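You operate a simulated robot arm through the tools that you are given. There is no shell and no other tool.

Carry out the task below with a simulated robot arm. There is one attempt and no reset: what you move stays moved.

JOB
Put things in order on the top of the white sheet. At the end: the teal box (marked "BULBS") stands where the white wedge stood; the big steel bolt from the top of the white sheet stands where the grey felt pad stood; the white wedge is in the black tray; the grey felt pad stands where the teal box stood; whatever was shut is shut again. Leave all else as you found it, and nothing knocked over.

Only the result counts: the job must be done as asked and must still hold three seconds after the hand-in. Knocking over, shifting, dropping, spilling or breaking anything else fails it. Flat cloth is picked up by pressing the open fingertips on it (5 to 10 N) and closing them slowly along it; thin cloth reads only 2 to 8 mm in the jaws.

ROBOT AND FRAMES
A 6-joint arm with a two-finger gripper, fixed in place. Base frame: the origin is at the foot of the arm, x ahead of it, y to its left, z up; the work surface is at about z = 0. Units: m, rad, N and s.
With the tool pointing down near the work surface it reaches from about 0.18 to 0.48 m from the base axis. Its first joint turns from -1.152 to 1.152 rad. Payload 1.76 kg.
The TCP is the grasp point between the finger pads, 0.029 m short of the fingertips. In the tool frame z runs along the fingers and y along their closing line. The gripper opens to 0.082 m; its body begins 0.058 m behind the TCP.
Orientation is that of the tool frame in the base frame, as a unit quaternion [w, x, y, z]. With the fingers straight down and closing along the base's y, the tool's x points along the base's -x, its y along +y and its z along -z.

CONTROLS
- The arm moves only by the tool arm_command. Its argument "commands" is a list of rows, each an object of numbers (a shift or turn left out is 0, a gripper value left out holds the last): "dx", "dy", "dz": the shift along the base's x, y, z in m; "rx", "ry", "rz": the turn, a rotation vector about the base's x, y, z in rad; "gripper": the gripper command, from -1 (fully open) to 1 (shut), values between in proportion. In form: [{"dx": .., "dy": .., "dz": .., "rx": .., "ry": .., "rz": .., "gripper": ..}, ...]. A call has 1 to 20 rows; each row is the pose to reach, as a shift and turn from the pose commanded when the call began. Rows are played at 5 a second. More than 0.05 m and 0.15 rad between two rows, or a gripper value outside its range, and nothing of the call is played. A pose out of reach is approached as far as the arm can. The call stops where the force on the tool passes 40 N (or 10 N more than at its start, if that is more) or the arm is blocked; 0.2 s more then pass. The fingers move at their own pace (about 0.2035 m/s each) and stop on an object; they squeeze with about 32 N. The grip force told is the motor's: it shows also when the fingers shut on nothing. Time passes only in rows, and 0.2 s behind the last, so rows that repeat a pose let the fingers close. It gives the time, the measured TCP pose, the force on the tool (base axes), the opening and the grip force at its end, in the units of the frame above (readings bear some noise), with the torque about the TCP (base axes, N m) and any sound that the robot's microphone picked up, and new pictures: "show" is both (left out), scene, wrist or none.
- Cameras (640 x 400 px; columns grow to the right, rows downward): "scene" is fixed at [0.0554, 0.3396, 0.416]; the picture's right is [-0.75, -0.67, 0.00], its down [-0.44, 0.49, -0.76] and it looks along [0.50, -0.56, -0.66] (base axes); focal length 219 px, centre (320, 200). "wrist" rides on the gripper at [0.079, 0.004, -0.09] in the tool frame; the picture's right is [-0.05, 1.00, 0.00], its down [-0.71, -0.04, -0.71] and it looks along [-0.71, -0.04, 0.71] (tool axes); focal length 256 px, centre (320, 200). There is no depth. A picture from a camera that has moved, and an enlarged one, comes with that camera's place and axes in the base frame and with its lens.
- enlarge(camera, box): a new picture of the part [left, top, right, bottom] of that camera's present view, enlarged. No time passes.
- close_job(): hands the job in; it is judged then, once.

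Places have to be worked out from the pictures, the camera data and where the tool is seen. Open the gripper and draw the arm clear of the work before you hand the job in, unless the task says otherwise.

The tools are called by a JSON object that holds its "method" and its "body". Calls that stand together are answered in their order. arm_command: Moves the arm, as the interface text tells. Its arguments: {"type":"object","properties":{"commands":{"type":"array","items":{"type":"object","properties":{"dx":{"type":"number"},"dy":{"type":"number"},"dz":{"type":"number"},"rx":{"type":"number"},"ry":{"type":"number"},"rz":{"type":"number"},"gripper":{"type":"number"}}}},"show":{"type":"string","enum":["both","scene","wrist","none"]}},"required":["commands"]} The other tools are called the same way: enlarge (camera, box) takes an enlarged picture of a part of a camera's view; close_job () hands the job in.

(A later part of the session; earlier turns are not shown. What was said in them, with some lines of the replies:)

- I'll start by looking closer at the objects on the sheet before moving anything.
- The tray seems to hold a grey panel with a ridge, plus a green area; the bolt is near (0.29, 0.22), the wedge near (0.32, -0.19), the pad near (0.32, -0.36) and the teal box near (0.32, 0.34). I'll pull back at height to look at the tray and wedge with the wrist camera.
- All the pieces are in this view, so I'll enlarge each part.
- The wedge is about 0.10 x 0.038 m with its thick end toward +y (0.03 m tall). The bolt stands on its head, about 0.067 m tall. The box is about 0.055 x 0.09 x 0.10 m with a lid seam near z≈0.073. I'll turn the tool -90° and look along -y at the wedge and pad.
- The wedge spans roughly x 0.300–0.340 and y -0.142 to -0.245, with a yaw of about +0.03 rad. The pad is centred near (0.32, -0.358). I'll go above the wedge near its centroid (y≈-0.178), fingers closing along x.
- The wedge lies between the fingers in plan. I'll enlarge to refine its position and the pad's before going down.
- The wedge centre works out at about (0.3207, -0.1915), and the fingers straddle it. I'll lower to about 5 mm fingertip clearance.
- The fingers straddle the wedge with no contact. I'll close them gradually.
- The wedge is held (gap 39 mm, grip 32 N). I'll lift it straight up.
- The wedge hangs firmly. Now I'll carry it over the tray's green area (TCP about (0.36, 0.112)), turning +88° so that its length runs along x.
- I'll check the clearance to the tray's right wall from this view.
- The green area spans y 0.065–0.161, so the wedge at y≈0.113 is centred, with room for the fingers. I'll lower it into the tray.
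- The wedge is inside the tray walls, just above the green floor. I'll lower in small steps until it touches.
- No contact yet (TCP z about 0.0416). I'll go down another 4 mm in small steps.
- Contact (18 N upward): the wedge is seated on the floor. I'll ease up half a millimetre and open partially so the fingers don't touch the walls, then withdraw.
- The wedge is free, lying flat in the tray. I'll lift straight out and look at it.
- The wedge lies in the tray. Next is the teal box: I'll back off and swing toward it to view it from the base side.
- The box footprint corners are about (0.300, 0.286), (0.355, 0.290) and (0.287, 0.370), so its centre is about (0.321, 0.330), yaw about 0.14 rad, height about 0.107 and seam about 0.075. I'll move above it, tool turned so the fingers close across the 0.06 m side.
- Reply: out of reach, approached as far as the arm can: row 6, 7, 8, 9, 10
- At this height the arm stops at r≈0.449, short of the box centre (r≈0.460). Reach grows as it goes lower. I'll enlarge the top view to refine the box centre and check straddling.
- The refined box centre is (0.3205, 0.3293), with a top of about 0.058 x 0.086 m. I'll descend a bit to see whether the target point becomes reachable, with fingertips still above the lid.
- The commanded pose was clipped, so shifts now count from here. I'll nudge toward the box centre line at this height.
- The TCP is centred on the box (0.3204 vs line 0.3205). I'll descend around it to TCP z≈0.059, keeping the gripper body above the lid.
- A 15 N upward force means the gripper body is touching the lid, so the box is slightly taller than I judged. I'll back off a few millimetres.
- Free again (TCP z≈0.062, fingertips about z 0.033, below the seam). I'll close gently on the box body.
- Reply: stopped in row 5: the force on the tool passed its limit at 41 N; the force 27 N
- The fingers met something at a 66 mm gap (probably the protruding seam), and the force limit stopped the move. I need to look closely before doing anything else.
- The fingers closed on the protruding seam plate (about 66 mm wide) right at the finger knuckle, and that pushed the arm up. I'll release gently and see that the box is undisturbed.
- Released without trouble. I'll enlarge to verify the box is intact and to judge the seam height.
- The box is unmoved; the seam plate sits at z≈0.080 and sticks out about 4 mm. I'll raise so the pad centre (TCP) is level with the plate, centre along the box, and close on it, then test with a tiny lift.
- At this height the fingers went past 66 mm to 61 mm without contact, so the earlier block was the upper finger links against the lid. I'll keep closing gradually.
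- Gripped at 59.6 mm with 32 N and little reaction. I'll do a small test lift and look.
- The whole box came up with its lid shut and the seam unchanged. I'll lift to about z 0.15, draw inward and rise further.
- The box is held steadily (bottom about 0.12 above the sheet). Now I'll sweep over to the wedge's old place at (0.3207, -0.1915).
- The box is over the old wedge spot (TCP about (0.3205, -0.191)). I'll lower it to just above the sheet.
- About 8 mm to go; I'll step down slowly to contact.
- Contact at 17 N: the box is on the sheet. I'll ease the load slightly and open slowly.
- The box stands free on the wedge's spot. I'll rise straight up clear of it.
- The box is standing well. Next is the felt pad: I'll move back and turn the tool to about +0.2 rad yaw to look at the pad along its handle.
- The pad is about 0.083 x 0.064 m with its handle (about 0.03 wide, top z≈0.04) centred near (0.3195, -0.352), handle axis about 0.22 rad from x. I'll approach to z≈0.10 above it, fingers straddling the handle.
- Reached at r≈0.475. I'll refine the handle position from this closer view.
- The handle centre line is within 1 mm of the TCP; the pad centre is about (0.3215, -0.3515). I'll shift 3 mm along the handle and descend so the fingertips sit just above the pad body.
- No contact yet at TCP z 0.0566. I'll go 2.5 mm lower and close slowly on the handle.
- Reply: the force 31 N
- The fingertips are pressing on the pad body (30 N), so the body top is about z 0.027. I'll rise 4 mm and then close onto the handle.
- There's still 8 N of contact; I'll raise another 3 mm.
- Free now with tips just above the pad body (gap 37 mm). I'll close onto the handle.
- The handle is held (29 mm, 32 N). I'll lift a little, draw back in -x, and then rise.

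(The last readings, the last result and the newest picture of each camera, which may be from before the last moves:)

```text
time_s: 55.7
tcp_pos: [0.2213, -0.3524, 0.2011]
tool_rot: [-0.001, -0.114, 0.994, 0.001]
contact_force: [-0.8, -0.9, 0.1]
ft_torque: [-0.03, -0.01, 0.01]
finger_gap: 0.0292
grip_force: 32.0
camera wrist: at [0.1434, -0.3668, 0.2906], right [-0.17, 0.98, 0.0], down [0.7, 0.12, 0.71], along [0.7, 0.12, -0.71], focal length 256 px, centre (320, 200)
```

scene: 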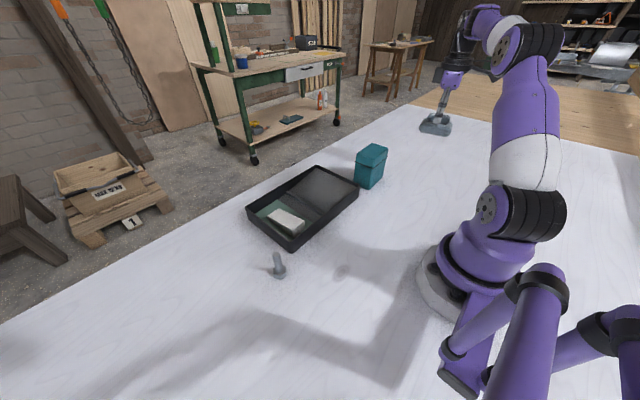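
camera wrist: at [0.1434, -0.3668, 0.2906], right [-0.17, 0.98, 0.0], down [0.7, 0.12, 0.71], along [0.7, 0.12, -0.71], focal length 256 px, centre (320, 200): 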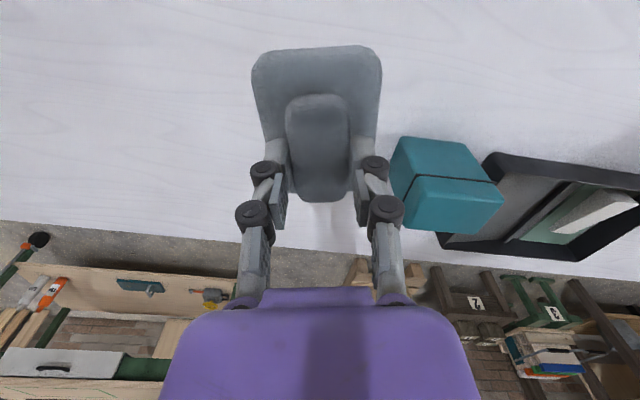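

Held level. I'll sweep across at z≈0.22 toward the box's old place.

{"method": "arm_command", "body": {"commands": [{"dx": 0.0, "dy": 0.025, "dz": 0.02, "gripper": 1}, {"dx": 0.005, "dy": 0.055, "dz": 0.025, "gripper": 1}, {"dx": 0.01, "dy": 0.085, "dz": 0.025, "gripper": 1}, {"dx": 0.015, "dy": 0.12, "dz": 0.025, "gripper": 1}, {"dx": 0.02, "dy": 0.155, "dz": 0.025, "gripper": 1}, {"dx": 0.025, "dy": 0.19, "dz": 0.025, "gripper": 1}, {"dx": 0.03, "dy": 0.225, "dz": 0.025, "gripper": 1}, {"dx": 0.035, "dy": 0.26, "dz": 0.025, "gripper": 1}, {"dx": 0.04, "dy": 0.295, "dz": 0.025, "gripper": 1}, {"dx": 0.045, "dy": 0.33, "dz": 0.025, "gripper": 1}, {"dx": 0.045, "dy": 0.365, "dz": 0.025, "gripper": 1}, {"dx": 0.045, "dy": 0.4, "dz": 0.025, "gripper": 1}, {"dx": 0.045, "dy": 0.435, "dz": 0.025, "gripper": 1}, {"dx": 0.045, "dy": 0.47, "dz": 0.02, "gripper": 1}, {"dx": 0.045, "dy": 0.505, "dz": 0.01, "gripper": 1}, {"dx": 0.045, "dy": 0.54, "dz": 0.0, "gripper": 1}, {"dx": 0.045, "dy": 0.575, "dz": -0.01, "gripper": 1}, {"dx": 0.05, "dy": 0.61, "dz": -0.02, "gripper": 1}, {"dx": 0.05, "dy": 0.61, "dz": -0.02, "gripper": 1}]}}

```text
time_s: 59.7
tcp_pos: [0.273, 0.2603, 0.181]
tool_rot: [-0.001, -0.113, 0.994, 0.001]
contact_force: [-0.3, -0.3, -1.3]
ft_torque: [-0.01, 0.0, -0.01]
finger_gap: 0.0292
grip_force: 32.3
camera wrist: at [0.195, 0.2454, 0.2703], right [-0.17, 0.98, 0.0], down [0.7, 0.12, 0.71], along [0.7, 0.12, -0.71], focal length 256 px, centre (320, 200)
```

scene: 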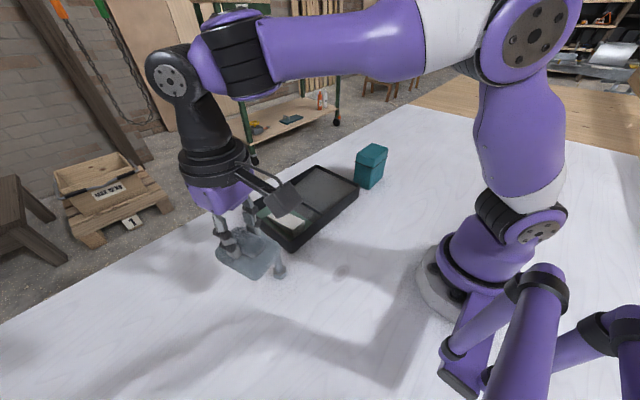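
wrist: 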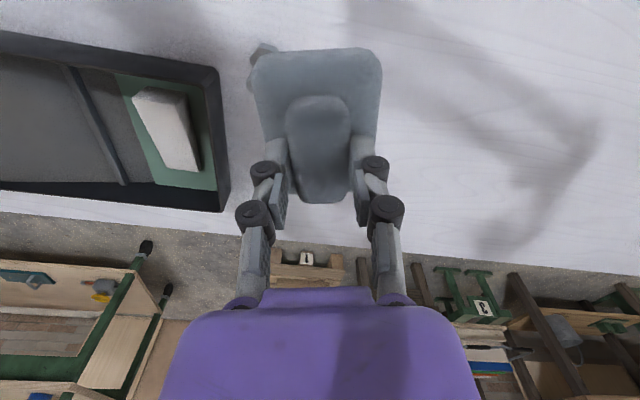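

Next I'll move out over the box's old place (0.3205, 0.3293) and come down to z≈0.10.

{"method": "arm_command", "body": {"commands": [{"dx": 0.015, "dy": 0.02, "gripper": 1}, {"dx": 0.028, "dy": 0.04, "gripper": 1}, {"dx": 0.035, "dy": 0.055, "dz": -0.025, "gripper": 1}, {"dx": 0.042, "dy": 0.065, "dz": -0.05, "gripper": 1}, {"dx": 0.048, "dy": 0.069, "dz": -0.07, "gripper": 1}, {"dx": 0.048, "dy": 0.069, "dz": -0.085, "gripper": 1}, {"dx": 0.048, "dy": 0.069, "dz": -0.085, "gripper": 1}]}}

```text
time_s: 61.3
tcp_pos: [0.3193, 0.3279, 0.0951]
tool_rot: [-0.001, -0.113, 0.994, 0.001]
contact_force: [0.2, 0.1, 0.1]
ft_torque: [0.0, 0.01, -0.02]
finger_gap: 0.0289
grip_force: 32.0
camera wrist: at [0.2418, 0.3139, 0.1844], right [-0.17, 0.98, 0.0], down [0.7, 0.12, 0.71], along [0.7, 0.12, -0.71], focal length 256 px, centre (320, 200)
```

scene: 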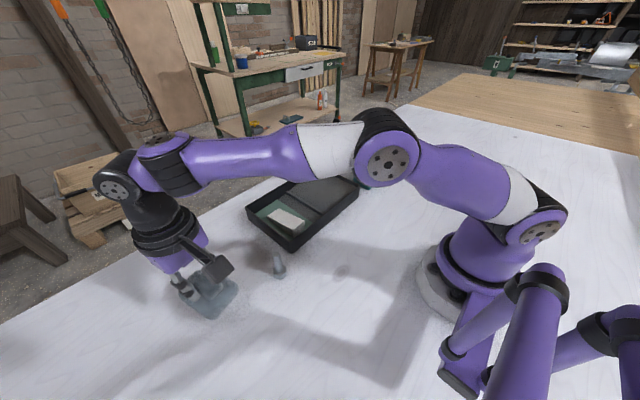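
wrist: 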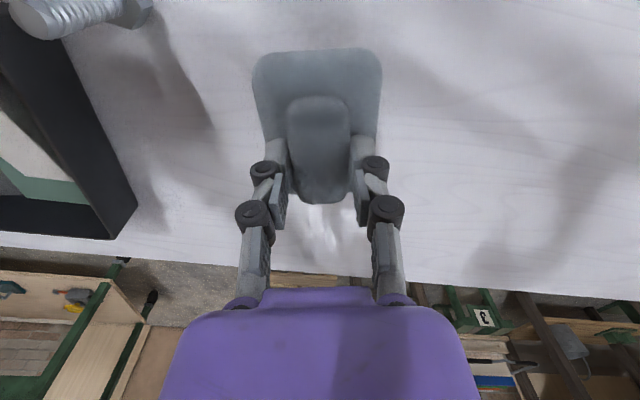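

The pad is over the target; I'll lower to a few mm above the sheet.

{"method": "arm_command", "body": {"commands": [{"dy": 0.0015, "dz": -0.015, "gripper": 1}, {"dy": 0.0015, "dz": -0.025, "gripper": 1}, {"dy": 0.0015, "dz": -0.03, "gripper": 1}, {"dy": 0.0015, "dz": -0.032, "gripper": 1}, {"dy": 0.0015, "dz": -0.032, "gripper": 1}], "show": "none"}}

{"method": "arm_command", "body": {"commands": [{"dz": -0.001, "gripper": 1}, {"dz": -0.002, "gripper": 1}, {"dz": -0.002, "gripper": 1}], "show": "none"}}

```text
time_s: 62.5
tcp_pos: [0.3211, 0.3295, 0.063]
tool_rot: [-0.002, -0.113, 0.994, 0.001]
contact_force: [1.0, -0.8, -0.5]
ft_torque: [-0.02, 0.0, -0.01]
finger_gap: 0.0291
grip_force: 32.1
```

```text
time_s: 63.3
tcp_pos: [0.3203, 0.3295, 0.062]
tool_rot: [0.001, -0.113, 0.994, 0.002]
contact_force: [-0.1, 0.2, 0.7]
ft_torque: [-0.02, -0.02, -0.02]
finger_gap: 0.0289
grip_force: 32.1
```

Not in contact yet; another 2 mm in small steps.

{"method": "arm_command", "body": {"commands": [{"dz": -0.001, "gripper": 1}, {"dz": -0.0015, "gripper": 1}, {"dz": -0.0015, "gripper": 1}], "show": "none"}}

```text
time_s: 64.1
tcp_pos: [0.3207, 0.3289, 0.06]
tool_rot: [0.0, -0.113, 0.994, 0.0]
contact_force: [-0.8, -0.8, -0.7]
ft_torque: [0.0, 0.0, 0.01]
finger_gap: 0.029
grip_force: 32.5
```

{"method": "arm_command", "body": {"commands": [{"dz": -0.001, "gripper": 1}, {"dz": -0.001, "gripper": 1}], "show": "none"}}

{"method": "arm_command", "body": {"commands": [{"dz": -0.001, "gripper": 1}, {"dz": -0.001, "gripper": 1}], "show": "both"}}

```text
time_s: 64.7
tcp_pos: [0.3201, 0.3308, 0.0596]
tool_rot: [-0.001, -0.112, 0.994, 0.002]
contact_force: [-1.3, -7.2, 15.1]
ft_torque: [-0.42, 0.1, -0.02]
finger_gap: 0.0288
grip_force: 31.6
```

```text
time_s: 65.3
tcp_pos: [0.3216, 0.3291, 0.0583]
tool_rot: [0.001, -0.113, 0.994, 0.002]
contact_force: [-6.3, -11.9, 35.8]
ft_torque: [-0.46, 0.23, -0.04]
finger_gap: 0.0292
grip_force: 31.8
camera wrist: at [0.2426, 0.3156, 0.1483], right [-0.17, 0.98, 0.0], down [0.7, 0.12, 0.71], along [0.7, 0.13, -0.71], focal length 256 px, centre (320, 200)
```

scene: 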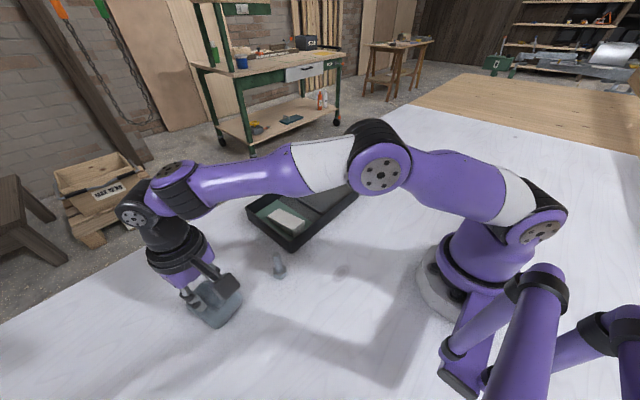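
wrist: 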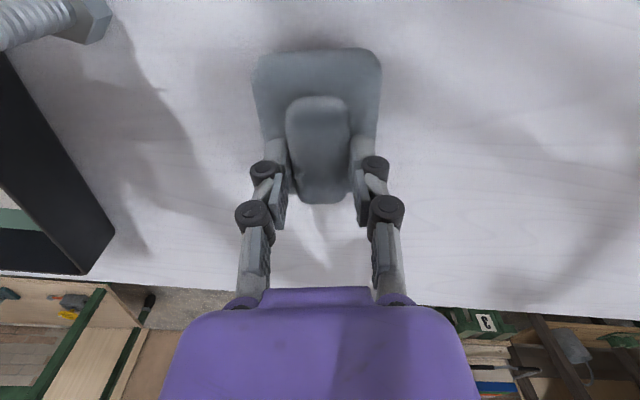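

In firm contact (36 N). I'll ease up 1.5 mm, open slightly, then rise and open fully.

{"method": "arm_command", "body": {"commands": [{"dz": 0.001, "gripper": 1}, {"dz": 0.0017, "gripper": 1}, {"dz": 0.0017, "gripper": 0.25}, {"dz": 0.0017, "gripper": 0.15}, {"dz": 0.0017, "gripper": 0.05}, {"dz": 0.0017, "gripper": 0.05}]}}

```text
time_s: 66.7
tcp_pos: [0.3192, 0.3296, 0.0593]
tool_rot: [0.0, -0.113, 0.994, 0.001]
contact_force: [-1.1, 0.0, 1.1]
ft_torque: [0.03, -0.03, -0.01]
finger_gap: 0.0392
grip_force: 0.1
camera wrist: at [0.2425, 0.315, 0.1488], right [-0.17, 0.98, 0.0], down [0.7, 0.12, 0.71], along [0.7, 0.12, -0.71], focal length 256 px, centre (320, 200)
```

scene: 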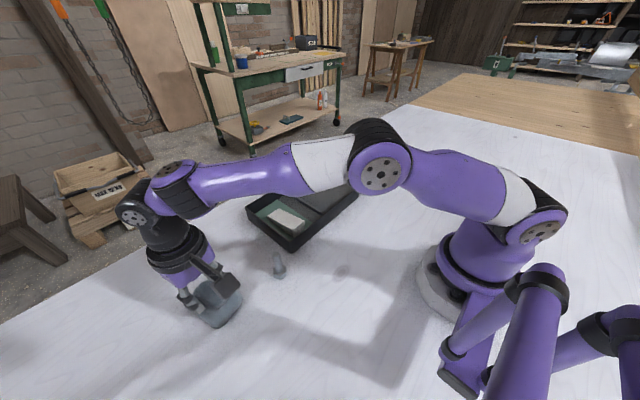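
wrist: 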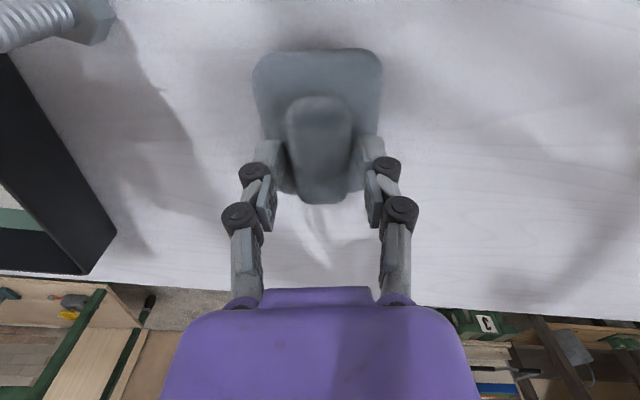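

The pad is released. I'll rise, retreat, and turn the tool to about 1.5 rad yaw above the bolt so the fingers close along x, away from the tray wall.

{"method": "arm_command", "body": {"commands": [{"dz": 0.004, "gripper": -0.1}, {"dz": 0.02, "gripper": -0.4}, {"dz": 0.045, "gripper": -0.4}, {"dz": 0.06, "rz": 0.13, "gripper": -0.4}, {"dx": -0.005, "dy": -0.015, "dz": 0.075, "rz": 0.26, "gripper": -0.4}, {"dx": -0.01, "dy": -0.03, "dz": 0.09, "rz": 0.39, "gripper": -0.4}, {"dx": -0.015, "dy": -0.045, "dz": 0.105, "rz": 0.52, "gripper": -0.4}, {"dx": -0.02, "dy": -0.06, "dz": 0.12, "rz": 0.65, "gripper": -0.4}, {"dx": -0.025, "dy": -0.075, "dz": 0.13, "rz": 0.78, "gripper": -0.4}, {"dx": -0.03, "dy": -0.09, "dz": 0.14, "rz": 0.91, "gripper": -0.4}, {"dx": -0.035, "dy": -0.105, "dz": 0.14, "rz": 1.04, "gripper": -0.4}, {"dx": -0.04, "dy": -0.12, "dz": 0.14, "rz": 1.17, "gripper": -0.4}, {"dx": -0.04, "dy": -0.12, "dz": 0.14, "rz": 1.3, "gripper": -0.4}, {"dx": -0.04, "dy": -0.12, "dz": 0.14, "rz": 1.3, "gripper": -0.4}]}}

```text
time_s: 69.7
tcp_pos: [0.2812, 0.2079, 0.1988]
tool_rot: [-0.001, -0.692, 0.722, 0.002]
contact_force: [0.3, 0.0, -0.1]
ft_torque: [-0.04, 0.01, -0.01]
finger_gap: 0.0572
grip_force: 0.1
camera wrist: at [0.2744, 0.1293, 0.2879], right [-1.0, 0.09, 0.0], down [0.07, 0.7, 0.71], along [0.07, 0.7, -0.71], focal length 256 px, centre (320, 200)
```

scene: 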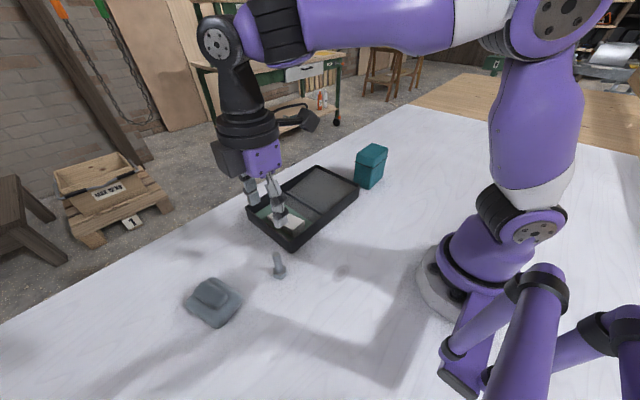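
wrist: 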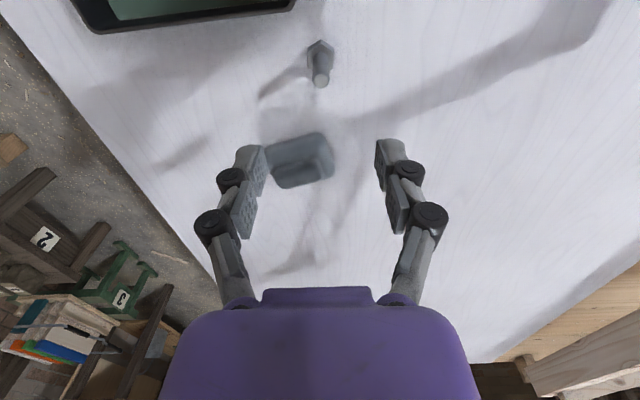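

The pad rests flat at the box's old place. I'll enlarge to measure the bolt and verify the pad position.

{"method": "enlarge", "body": {"camera": "wrist", "box": [270, 20, 370, 100]}}

{"method": "enlarge", "body": {"camera": "wrist", "box": [240, 110, 360, 200]}}

{"method": "enlarge", "body": {"camera": "scene", "box": [170, 240, 310, 340]}}

```text
5.00 times, centred on (320, 60) of wrist
camera zoom: at [0.2744, 0.1293, 0.2879], right [-1.0, 0.09, 0.0], down [0.07, 0.7, 0.71], along [0.07, 0.7, -0.71], focal length 1280 px, centre (320, 900)
```

zoom: 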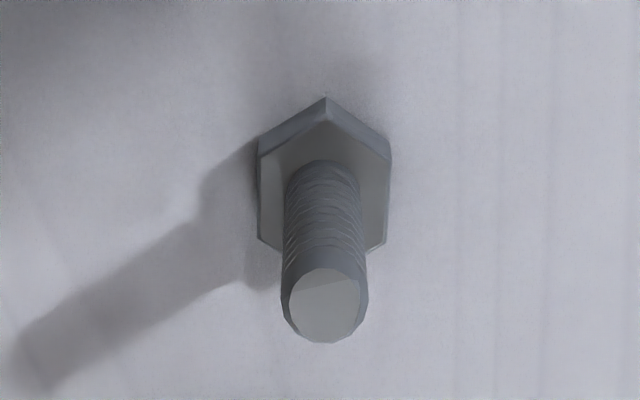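

```text
4.44 times, centred on (300, 155) of wrist
camera zoom: at [0.2744, 0.1293, 0.2879], right [-1.0, 0.09, 0.0], down [0.07, 0.7, 0.71], along [0.07, 0.7, -0.71], focal length 1138 px, centre (409, 400)
```

zoom: 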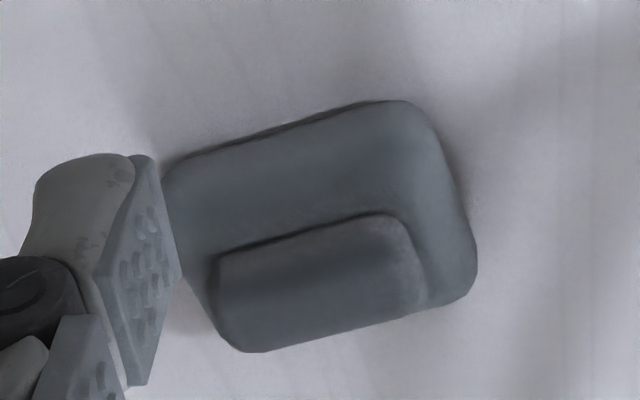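

```text
4.00 times, centred on (240, 290) of scene
camera zoom: at [0.0554, 0.3395, 0.416], right [-0.75, -0.67, 0.0], down [-0.44, 0.49, -0.76], along [0.5, -0.56, -0.66], focal length 876 px, centre (640, -160)
```

zoom: 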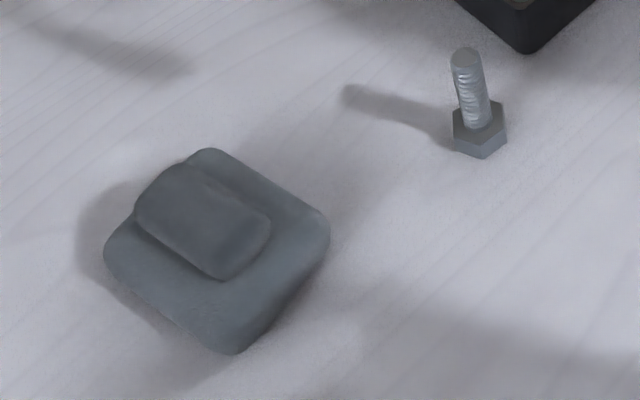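

The bolt's axis is at about (0.2814, 0.209), tip z≈0.068, head top z≈0.014, and the TCP is right above it. The pad sits at about (0.319, 0.328), as intended. I'll descend around the shaft to TCP z≈0.05.

{"method": "arm_command", "body": {"commands": [{"dy": 0.001, "dz": -0.04, "gripper": -0.4}, {"dy": 0.001, "dz": -0.08, "gripper": -0.4}, {"dy": 0.001, "dz": -0.11, "gripper": -0.4}, {"dy": 0.001, "dz": -0.13, "gripper": -0.4}, {"dy": 0.001, "dz": -0.143, "gripper": -0.4}, {"dy": 0.001, "dz": -0.148, "gripper": -0.4}, {"dy": 0.001, "dz": -0.148, "gripper": -0.4}]}}

```text
time_s: 71.3
tcp_pos: [0.2813, 0.211, 0.0509]
tool_rot: [-0.001, -0.692, 0.722, 0.0]
contact_force: [0.0, 0.5, -0.1]
ft_torque: [-0.03, -0.02, 0.0]
finger_gap: 0.0572
grip_force: 0.1
camera wrist: at [0.2741, 0.1311, 0.1402], right [-1.0, 0.1, 0.0], down [0.07, 0.7, 0.71], along [0.07, 0.7, -0.71], focal length 256 px, centre (320, 200)
```

scene: 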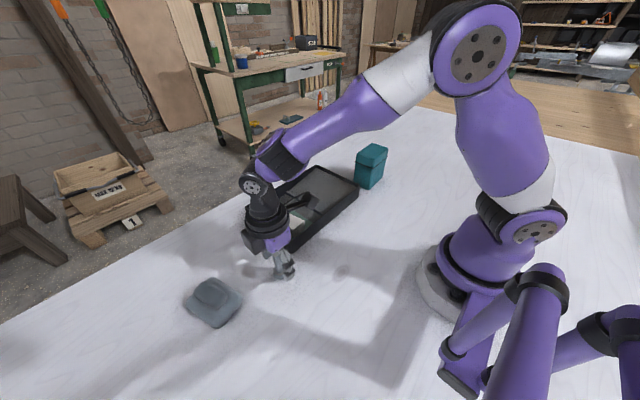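
wrist: 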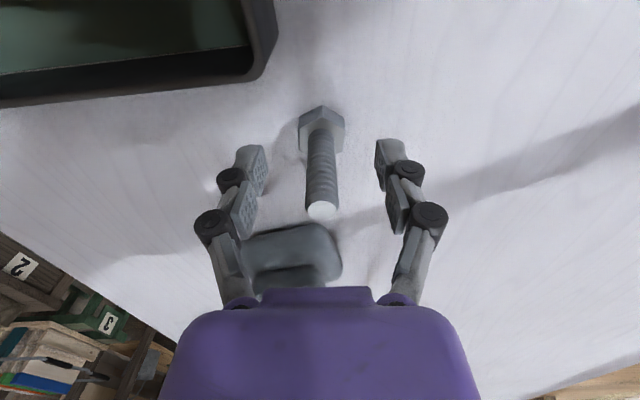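

The shaft is centred between the fingers with no contact. I'll close slowly.

{"method": "arm_command", "body": {"commands": [{"gripper": -0.1}, {"gripper": 0.2}, {"gripper": 0.4}, {"gripper": 0.55}, {"gripper": 0.65}, {"gripper": 0.75}, {"gripper": 1}, {"gripper": 1}]}}

```text
time_s: 73.1
tcp_pos: [0.281, 0.2117, 0.0509]
tool_rot: [-0.002, -0.692, 0.722, 0.001]
contact_force: [0.3, 0.6, -0.1]
ft_torque: [-0.02, -0.04, 0.0]
finger_gap: 0.0134
grip_force: 31.8
camera wrist: at [0.2742, 0.1311, 0.1403], right [-1.0, 0.1, 0.0], down [0.07, 0.7, 0.71], along [0.07, 0.7, -0.71], focal length 256 px, centre (320, 200)
```

scene: 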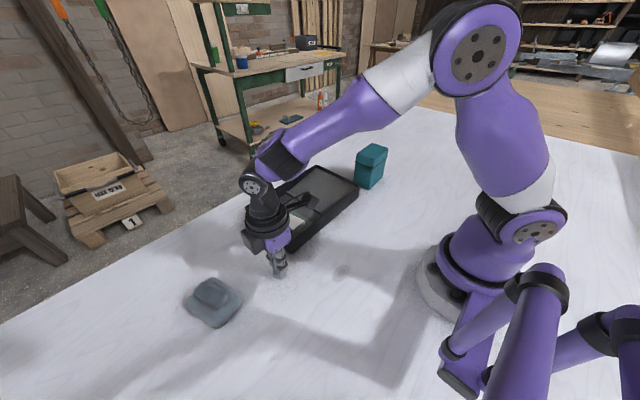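
wrist: 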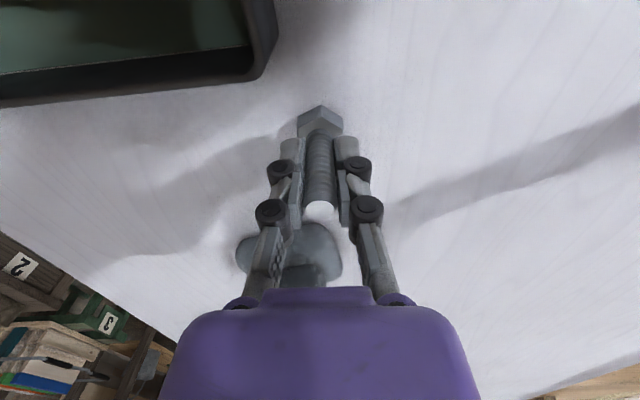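

The bolt is gripped (13.4 mm, 32 N). I'll lift straight up.

{"method": "arm_command", "body": {"commands": [{"dz": 0.01, "gripper": 1}, {"dz": 0.03, "gripper": 1}, {"dz": 0.06, "gripper": 1}, {"dz": 0.09, "gripper": 1}, {"dz": 0.12, "gripper": 1}, {"dz": 0.15, "gripper": 1}, {"dz": 0.17, "gripper": 1}, {"dz": 0.17, "gripper": 1}]}}

```text
time_s: 74.9
tcp_pos: [0.2805, 0.2106, 0.2199]
tool_rot: [-0.002, -0.691, 0.723, 0.0]
contact_force: [0.0, -0.1, -1.2]
ft_torque: [0.02, -0.01, 0.02]
finger_gap: 0.0134
grip_force: 31.8
camera wrist: at [0.2741, 0.131, 0.3098], right [-1.0, 0.1, 0.0], down [0.07, 0.7, 0.71], along [0.07, 0.7, -0.71], focal length 256 px, centre (320, 200)
```

scene: 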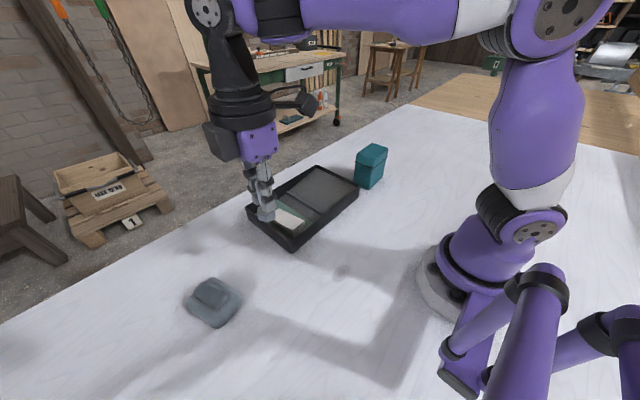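
wrist: 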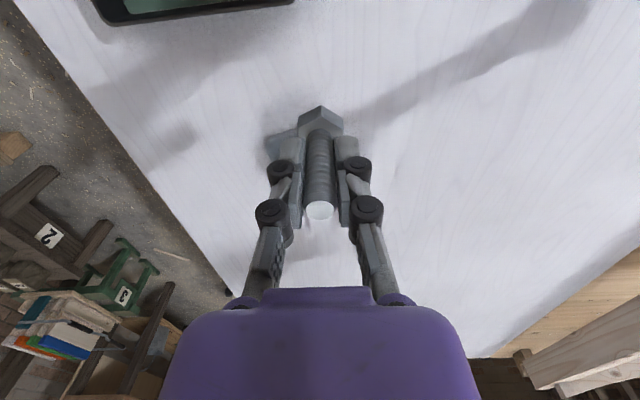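

The bolt is held upright. I'll sweep across at z≈0.22 toward the pad's old place, turning the tool back to 0.22 rad yaw on the way.

{"method": "arm_command", "body": {"commands": [{"dy": -0.031, "rz": -0.072, "gripper": 1}, {"dy": -0.062, "rz": -0.144, "gripper": 1}, {"dy": -0.093, "rz": -0.216, "gripper": 1}, {"dy": -0.124, "rz": -0.29, "gripper": 1}, {"dy": -0.155, "rz": -0.36, "gripper": 1}, {"dy": -0.187, "rz": -0.43, "gripper": 1}, {"dx": -0.005, "dy": -0.218, "rz": -0.505, "gripper": 1}, {"dx": -0.01, "dy": -0.249, "rz": -0.58, "gripper": 1}, {"dx": -0.015, "dy": -0.28, "rz": -0.65, "gripper": 1}, {"dx": -0.02, "dy": -0.311, "rz": -0.72, "gripper": 1}, {"dx": -0.025, "dy": -0.343, "rz": -0.795, "gripper": 1}, {"dx": -0.03, "dy": -0.374, "rz": -0.87, "gripper": 1}, {"dx": -0.035, "dy": -0.405, "rz": -0.94, "gripper": 1}, {"dx": -0.04, "dy": -0.436, "rz": -1.01, "gripper": 1}, {"dx": -0.045, "dy": -0.467, "rz": -1.085, "gripper": 1}, {"dx": -0.05, "dy": -0.498, "rz": -1.16, "gripper": 1}, {"dx": -0.055, "dy": -0.53, "rz": -1.23, "gripper": 1}, {"dx": -0.059, "dy": -0.561, "rz": -1.3, "gripper": 1}, {"dx": -0.059, "dy": -0.561, "rz": -1.3, "gripper": 1}]}}

```text
time_s: 78.9
tcp_pos: [0.2213, -0.3533, 0.2214]
tool_rot: [-0.001, -0.113, 0.994, 0.001]
contact_force: [-0.2, -0.6, -0.6]
ft_torque: [0.01, -0.02, 0.01]
finger_gap: 0.0136
grip_force: 32.3
camera wrist: at [0.1439, -0.368, 0.3102], right [-0.17, 0.98, 0.0], down [0.7, 0.12, 0.71], along [0.7, 0.12, -0.71], focal length 256 px, centre (320, 200)
```

scene: 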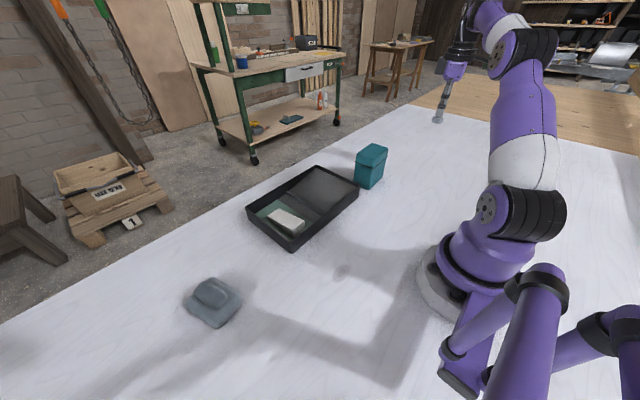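
wrist: 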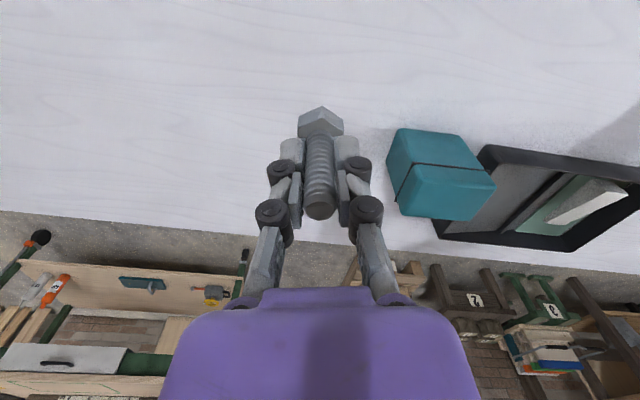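

The bolt is held, TCP near (0.222, -0.354). I'll move out to (0.3215, -0.3515) while descending to about 1 cm above the sheet.

{"method": "arm_command", "body": {"commands": [{"dx": 0.02, "dz": -0.03, "gripper": 1}, {"dx": 0.045, "dz": -0.06, "gripper": 1}, {"dx": 0.065, "dy": 0.001, "dz": -0.09, "gripper": 1}, {"dx": 0.085, "dy": 0.001, "dz": -0.12, "gripper": 1}, {"dx": 0.1, "dy": 0.002, "dz": -0.14, "gripper": 1}, {"dx": 0.1, "dy": 0.002, "dz": -0.155, "gripper": 1}, {"dx": 0.1, "dy": 0.002, "dz": -0.16, "gripper": 1}, {"dx": 0.1, "dy": 0.002, "dz": -0.16, "gripper": 1}]}}

```text
time_s: 80.7
tcp_pos: [0.3207, -0.3497, 0.0617]
tool_rot: [0.0, -0.113, 0.994, 0.002]
contact_force: [0.2, 0.0, -1.8]
ft_torque: [-0.01, -0.02, 0.0]
finger_gap: 0.0135
grip_force: 32.5
camera wrist: at [0.2434, -0.3639, 0.151], right [-0.17, 0.98, 0.0], down [0.7, 0.12, 0.71], along [0.7, 0.12, -0.71], focal length 256 px, centre (320, 200)
```

scene: 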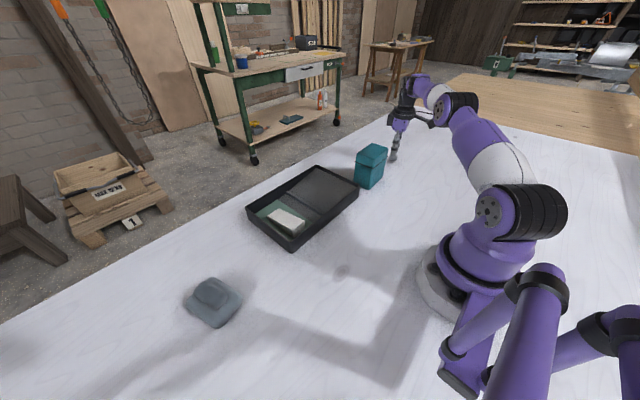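
wrist: 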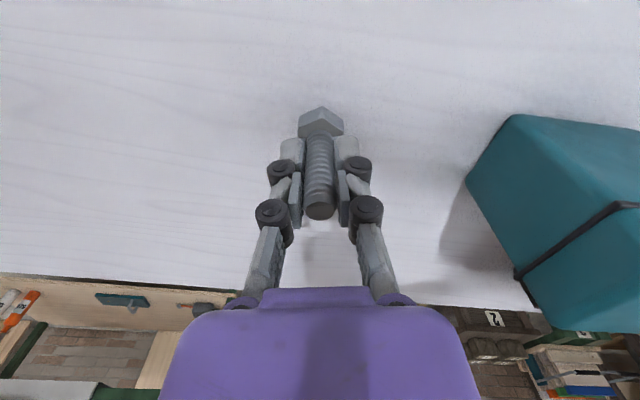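

TCP is about (0.3213, -0.350), bolt bottom about 1 cm up. I'll lower in small steps until contact.

{"method": "arm_command", "body": {"commands": [{"dy": -0.001, "dz": -0.004, "gripper": 1}, {"dy": -0.001, "dz": -0.007, "gripper": 1}, {"dy": -0.001, "dz": -0.009, "gripper": 1}, {"dy": -0.001, "dz": -0.009, "gripper": 1}], "show": "none"}}

{"method": "arm_command", "body": {"commands": [{"dz": -0.001, "gripper": 1}, {"dz": -0.001, "gripper": 1}], "show": "none"}}

```text
time_s: 81.7
tcp_pos: [0.3223, -0.3489, 0.0508]
tool_rot: [-0.001, -0.114, 0.993, 0.0]
contact_force: [0.4, 0.2, -0.7]
ft_torque: [-0.01, 0.01, -0.02]
finger_gap: 0.0134
grip_force: 31.6
```

```text
time_s: 82.3
tcp_pos: [0.3212, -0.3497, 0.0512]
tool_rot: [0.0, -0.113, 0.994, 0.001]
contact_force: [-0.4, 2.1, 3.2]
ft_torque: [0.05, 0.01, 0.02]
finger_gap: 0.0132
grip_force: 32.2
```

First touch (3 N). I'll lower another 0.6 mm to seat it, then open slowly and evenly.

{"method": "arm_command", "body": {"commands": [{"dz": -0.0006, "gripper": 1}, {"dz": -0.0006, "gripper": 1}], "show": "none"}}

```text
time_s: 82.9
tcp_pos: [0.3225, -0.3507, 0.0504]
tool_rot: [0.0, -0.114, 0.994, 0.002]
contact_force: [2.6, 2.1, 8.3]
ft_torque: [0.09, -0.1, 0.03]
finger_gap: 0.0135
grip_force: 32.1
```

Seated with 8 N. Opening in small increments.

{"method": "arm_command", "body": {"commands": [{"dz": 0.0004, "gripper": 0.64}, {"dz": 0.0004, "gripper": 0.58}, {"dz": 0.0004, "gripper": 0.45}, {"dz": 0.0004, "gripper": 0.25}, {"dz": 0.0004, "gripper": 0.0}, {"dz": 0.0004, "gripper": -0.2}, {"dz": 0.0004, "gripper": -0.2}]}}

```text
time_s: 84.5
tcp_pos: [0.32, -0.3491, 0.0504]
tool_rot: [-0.002, -0.113, 0.994, 0.001]
contact_force: [0.1, 0.4, 0.4]
ft_torque: [0.02, 0.02, -0.02]
finger_gap: 0.0497
grip_force: 0.1
camera wrist: at [0.2431, -0.3644, 0.14], right [-0.17, 0.98, 0.0], down [0.7, 0.12, 0.71], along [0.7, 0.12, -0.71], focal length 256 px, centre (320, 200)
```

scene: 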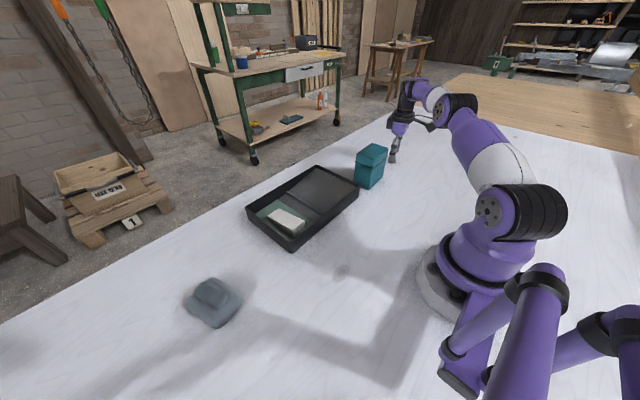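
wrist: 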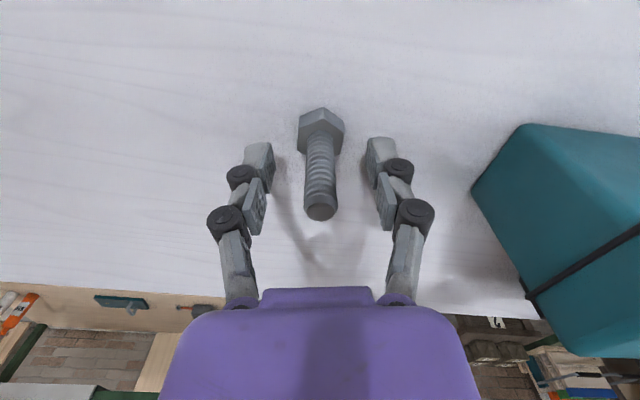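

The bolt stands upright and free. I'll rise straight to z≈0.10, then draw back and up.

{"method": "arm_command", "body": {"commands": [{"dz": 0.015, "gripper": -0.3}, {"dz": 0.03, "gripper": -0.3}, {"dz": 0.045, "gripper": -0.3}, {"dz": 0.052, "gripper": -0.3}, {"dx": -0.015, "dz": 0.065, "gripper": -0.3}, {"dx": -0.04, "dz": 0.085, "gripper": -0.3}, {"dx": -0.07, "dz": 0.11, "gripper": -0.3}, {"dx": -0.1, "dz": 0.14, "gripper": -0.3}, {"dx": -0.1, "dz": 0.16, "gripper": -0.3}, {"dx": -0.1, "dz": 0.16, "gripper": -0.3}]}}

```text
time_s: 86.7
tcp_pos: [0.2205, -0.349, 0.2108]
tool_rot: [-0.001, -0.112, 0.994, 0.002]
contact_force: [0.8, -0.1, 0.4]
ft_torque: [-0.01, -0.02, 0.01]
finger_gap: 0.0535
grip_force: 0.0
camera wrist: at [0.1436, -0.3635, 0.3004], right [-0.17, 0.98, 0.0], down [0.7, 0.12, 0.71], along [0.7, 0.12, -0.71], focal length 256 px, centre (320, 200)
```

scene: 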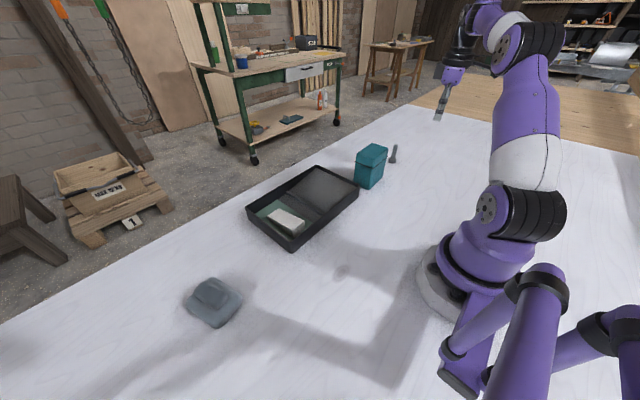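
wrist: 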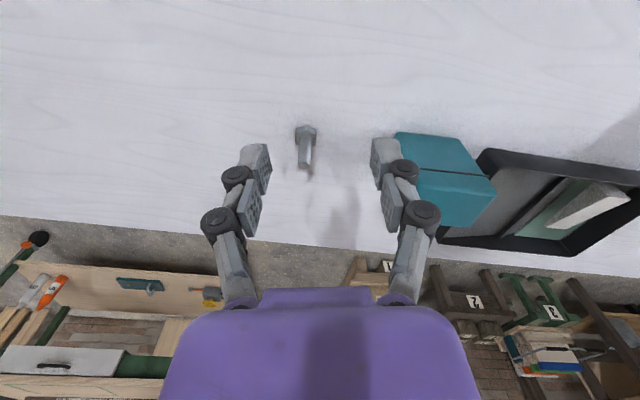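

All four things are placed. I'll return to a neutral spot near the start, high and clear, and check everything.

{"method": "arm_command", "body": {"commands": [{"dy": 0.03, "dz": 0.01, "rz": -0.02, "gripper": -1}, {"dy": 0.065, "dz": 0.02, "rz": -0.05, "gripper": -1}, {"dy": 0.1, "dz": 0.03, "rz": -0.08, "gripper": -1}, {"dy": 0.135, "dz": 0.04, "rz": -0.1, "gripper": -1}, {"dy": 0.17, "dz": 0.05, "rz": -0.13, "gripper": -1}, {"dy": 0.205, "dz": 0.055, "rz": -0.15, "gripper": -1}, {"dy": 0.24, "dz": 0.055, "rz": -0.18, "gripper": -1}, {"dy": 0.275, "dz": 0.055, "rz": -0.2, "gripper": -1}, {"dy": 0.31, "dz": 0.055, "rz": -0.225, "gripper": -1}, {"dy": 0.34, "dz": 0.055, "rz": -0.225, "gripper": -1}, {"dy": 0.34, "dz": 0.055, "rz": -0.225, "gripper": -1}]}}

```text
time_s: 89.1
tcp_pos: [0.22, -0.0085, 0.266]
tool_rot: [0.0, -0.001, 1.0, 0.001]
contact_force: [0.0, 0.3, 0.0]
ft_torque: [0.01, 0.0, 0.02]
finger_gap: 0.0821
grip_force: 0.2
camera wrist: at [0.1414, -0.0056, 0.3547], right [0.05, 1.0, 0.0], down [0.71, -0.04, 0.71], along [0.71, -0.03, -0.71], focal length 256 px, centre (320, 200)
```

scene: 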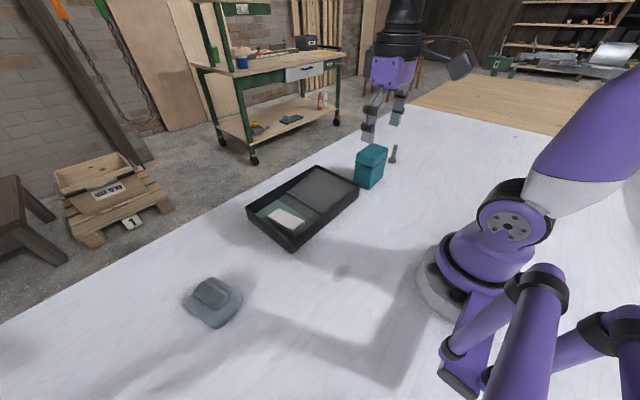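
wrist: 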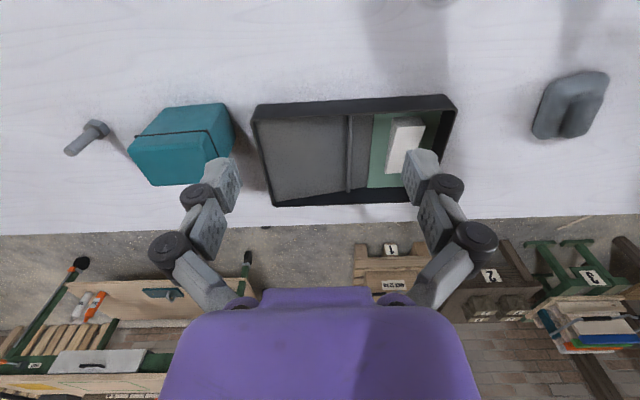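

{"method": "enlarge", "body": {"camera": "wrist", "box": [50, 80, 260, 200]}}

{"method": "enlarge", "body": {"camera": "scene", "box": [330, 120, 430, 200]}}

{"method": "enlarge", "body": {"camera": "wrist", "box": [500, 50, 640, 160]}}

{"method": "enlarge", "body": {"camera": "scene", "box": [230, 150, 380, 260]}}

```text
3.05 times, centred on (155, 140) of wrist
camera zoom: at [0.1414, -0.0056, 0.3547], right [0.05, 1.0, 0.0], down [0.71, -0.04, 0.71], along [0.71, -0.03, -0.71], focal length 780 px, centre (823, 383)
```

zoom: 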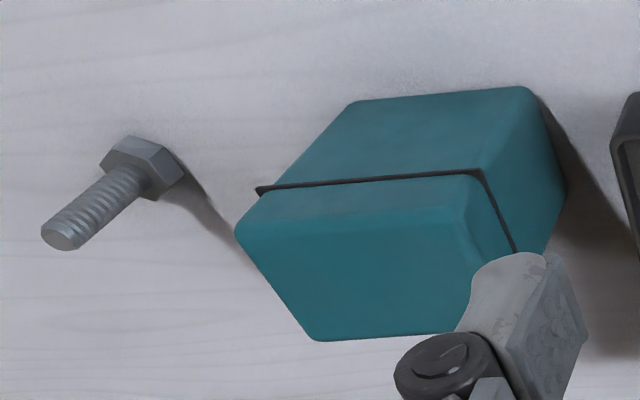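

```text
5.00 times, centred on (380, 160) of scene
camera zoom: at [0.0554, 0.3396, 0.416], right [-0.75, -0.67, 0.0], down [-0.44, 0.49, -0.76], along [0.5, -0.56, -0.66], focal length 1095 px, centre (20, 400)
```

zoom: 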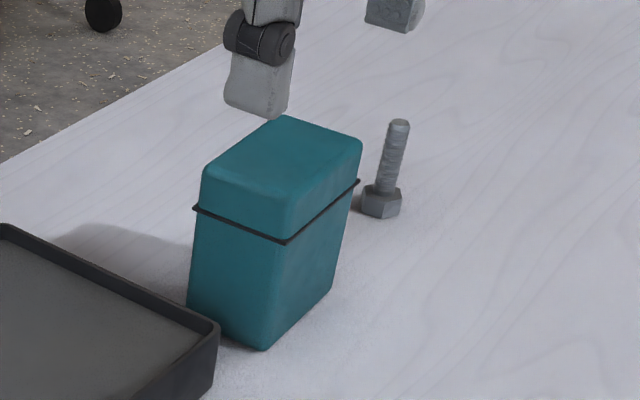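

```text
3.64 times, centred on (570, 105) of wrist
camera zoom: at [0.1414, -0.0056, 0.3547], right [0.05, 1.0, 0.0], down [0.71, -0.04, 0.71], along [0.71, -0.03, -0.71], focal length 931 px, centre (-589, 546)
```

zoom: 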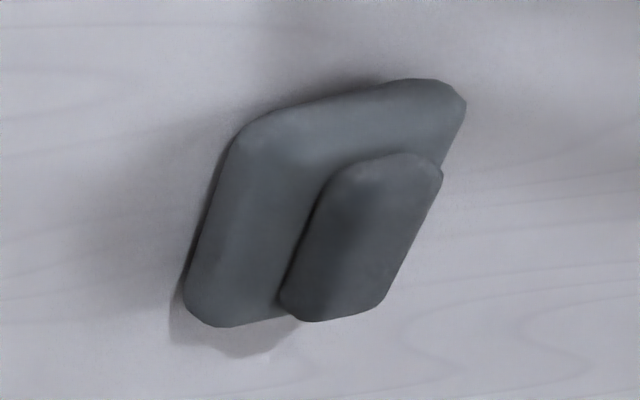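

```text
3.64 times, centred on (305, 205) of scene
camera zoom: at [0.0554, 0.3396, 0.416], right [-0.75, -0.67, 0.0], down [-0.44, 0.49, -0.76], along [0.5, -0.56, -0.66], focal length 796 px, centre (374, 182)
```

zoom: 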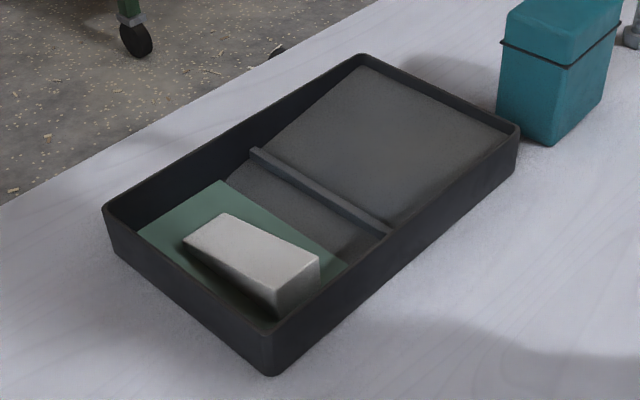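

Everything checks out: the box is at about (0.322, -0.193) with its lid shut, the bolt is upright at about (0.32, -0.35), and the pad is flat at about (0.318, 0.327). The wedge lies in the tray, which has not moved. The gripper is open and the arm is clear, so I'm handing in the job.

{"method": "close_job", "body": {}}

```text
The job is handed in.
```

The job is handed in with all four things moved. The final pictures show everything in place, with nothing knocked over. I haven't been told how it was judged.

| Thing | Where it is now | How close to the target (estimated from the pictures) |
|---|---|---|
| Teal box | Standing where the wedge stood, lid still shut | About 2 mm |
| Steel bolt | Upright on its head where the felt pad stood | Within about 5 mm |
| White wedge | Flat on the green floor of the black tray | Inside the tray, clear of the walls |
| Grey felt pad | Flat where the teal box stood | About 3–4 mm |

- **Contact while gripping:** My first grip on the box hit the 40 N force limit, and I pressed on the pad at about 30 N before getting a good hold. The box did not move. The pad may have shifted a few millimetres before I lifted it.
- **Where the bolt stands:** I used the pad's position from before I touched it, so that shift does not affect the bolt.
- **Left as found:** The tray has not moved, and nothing else on the sheet was touched. The gripper is open and the arm is clear above the work.
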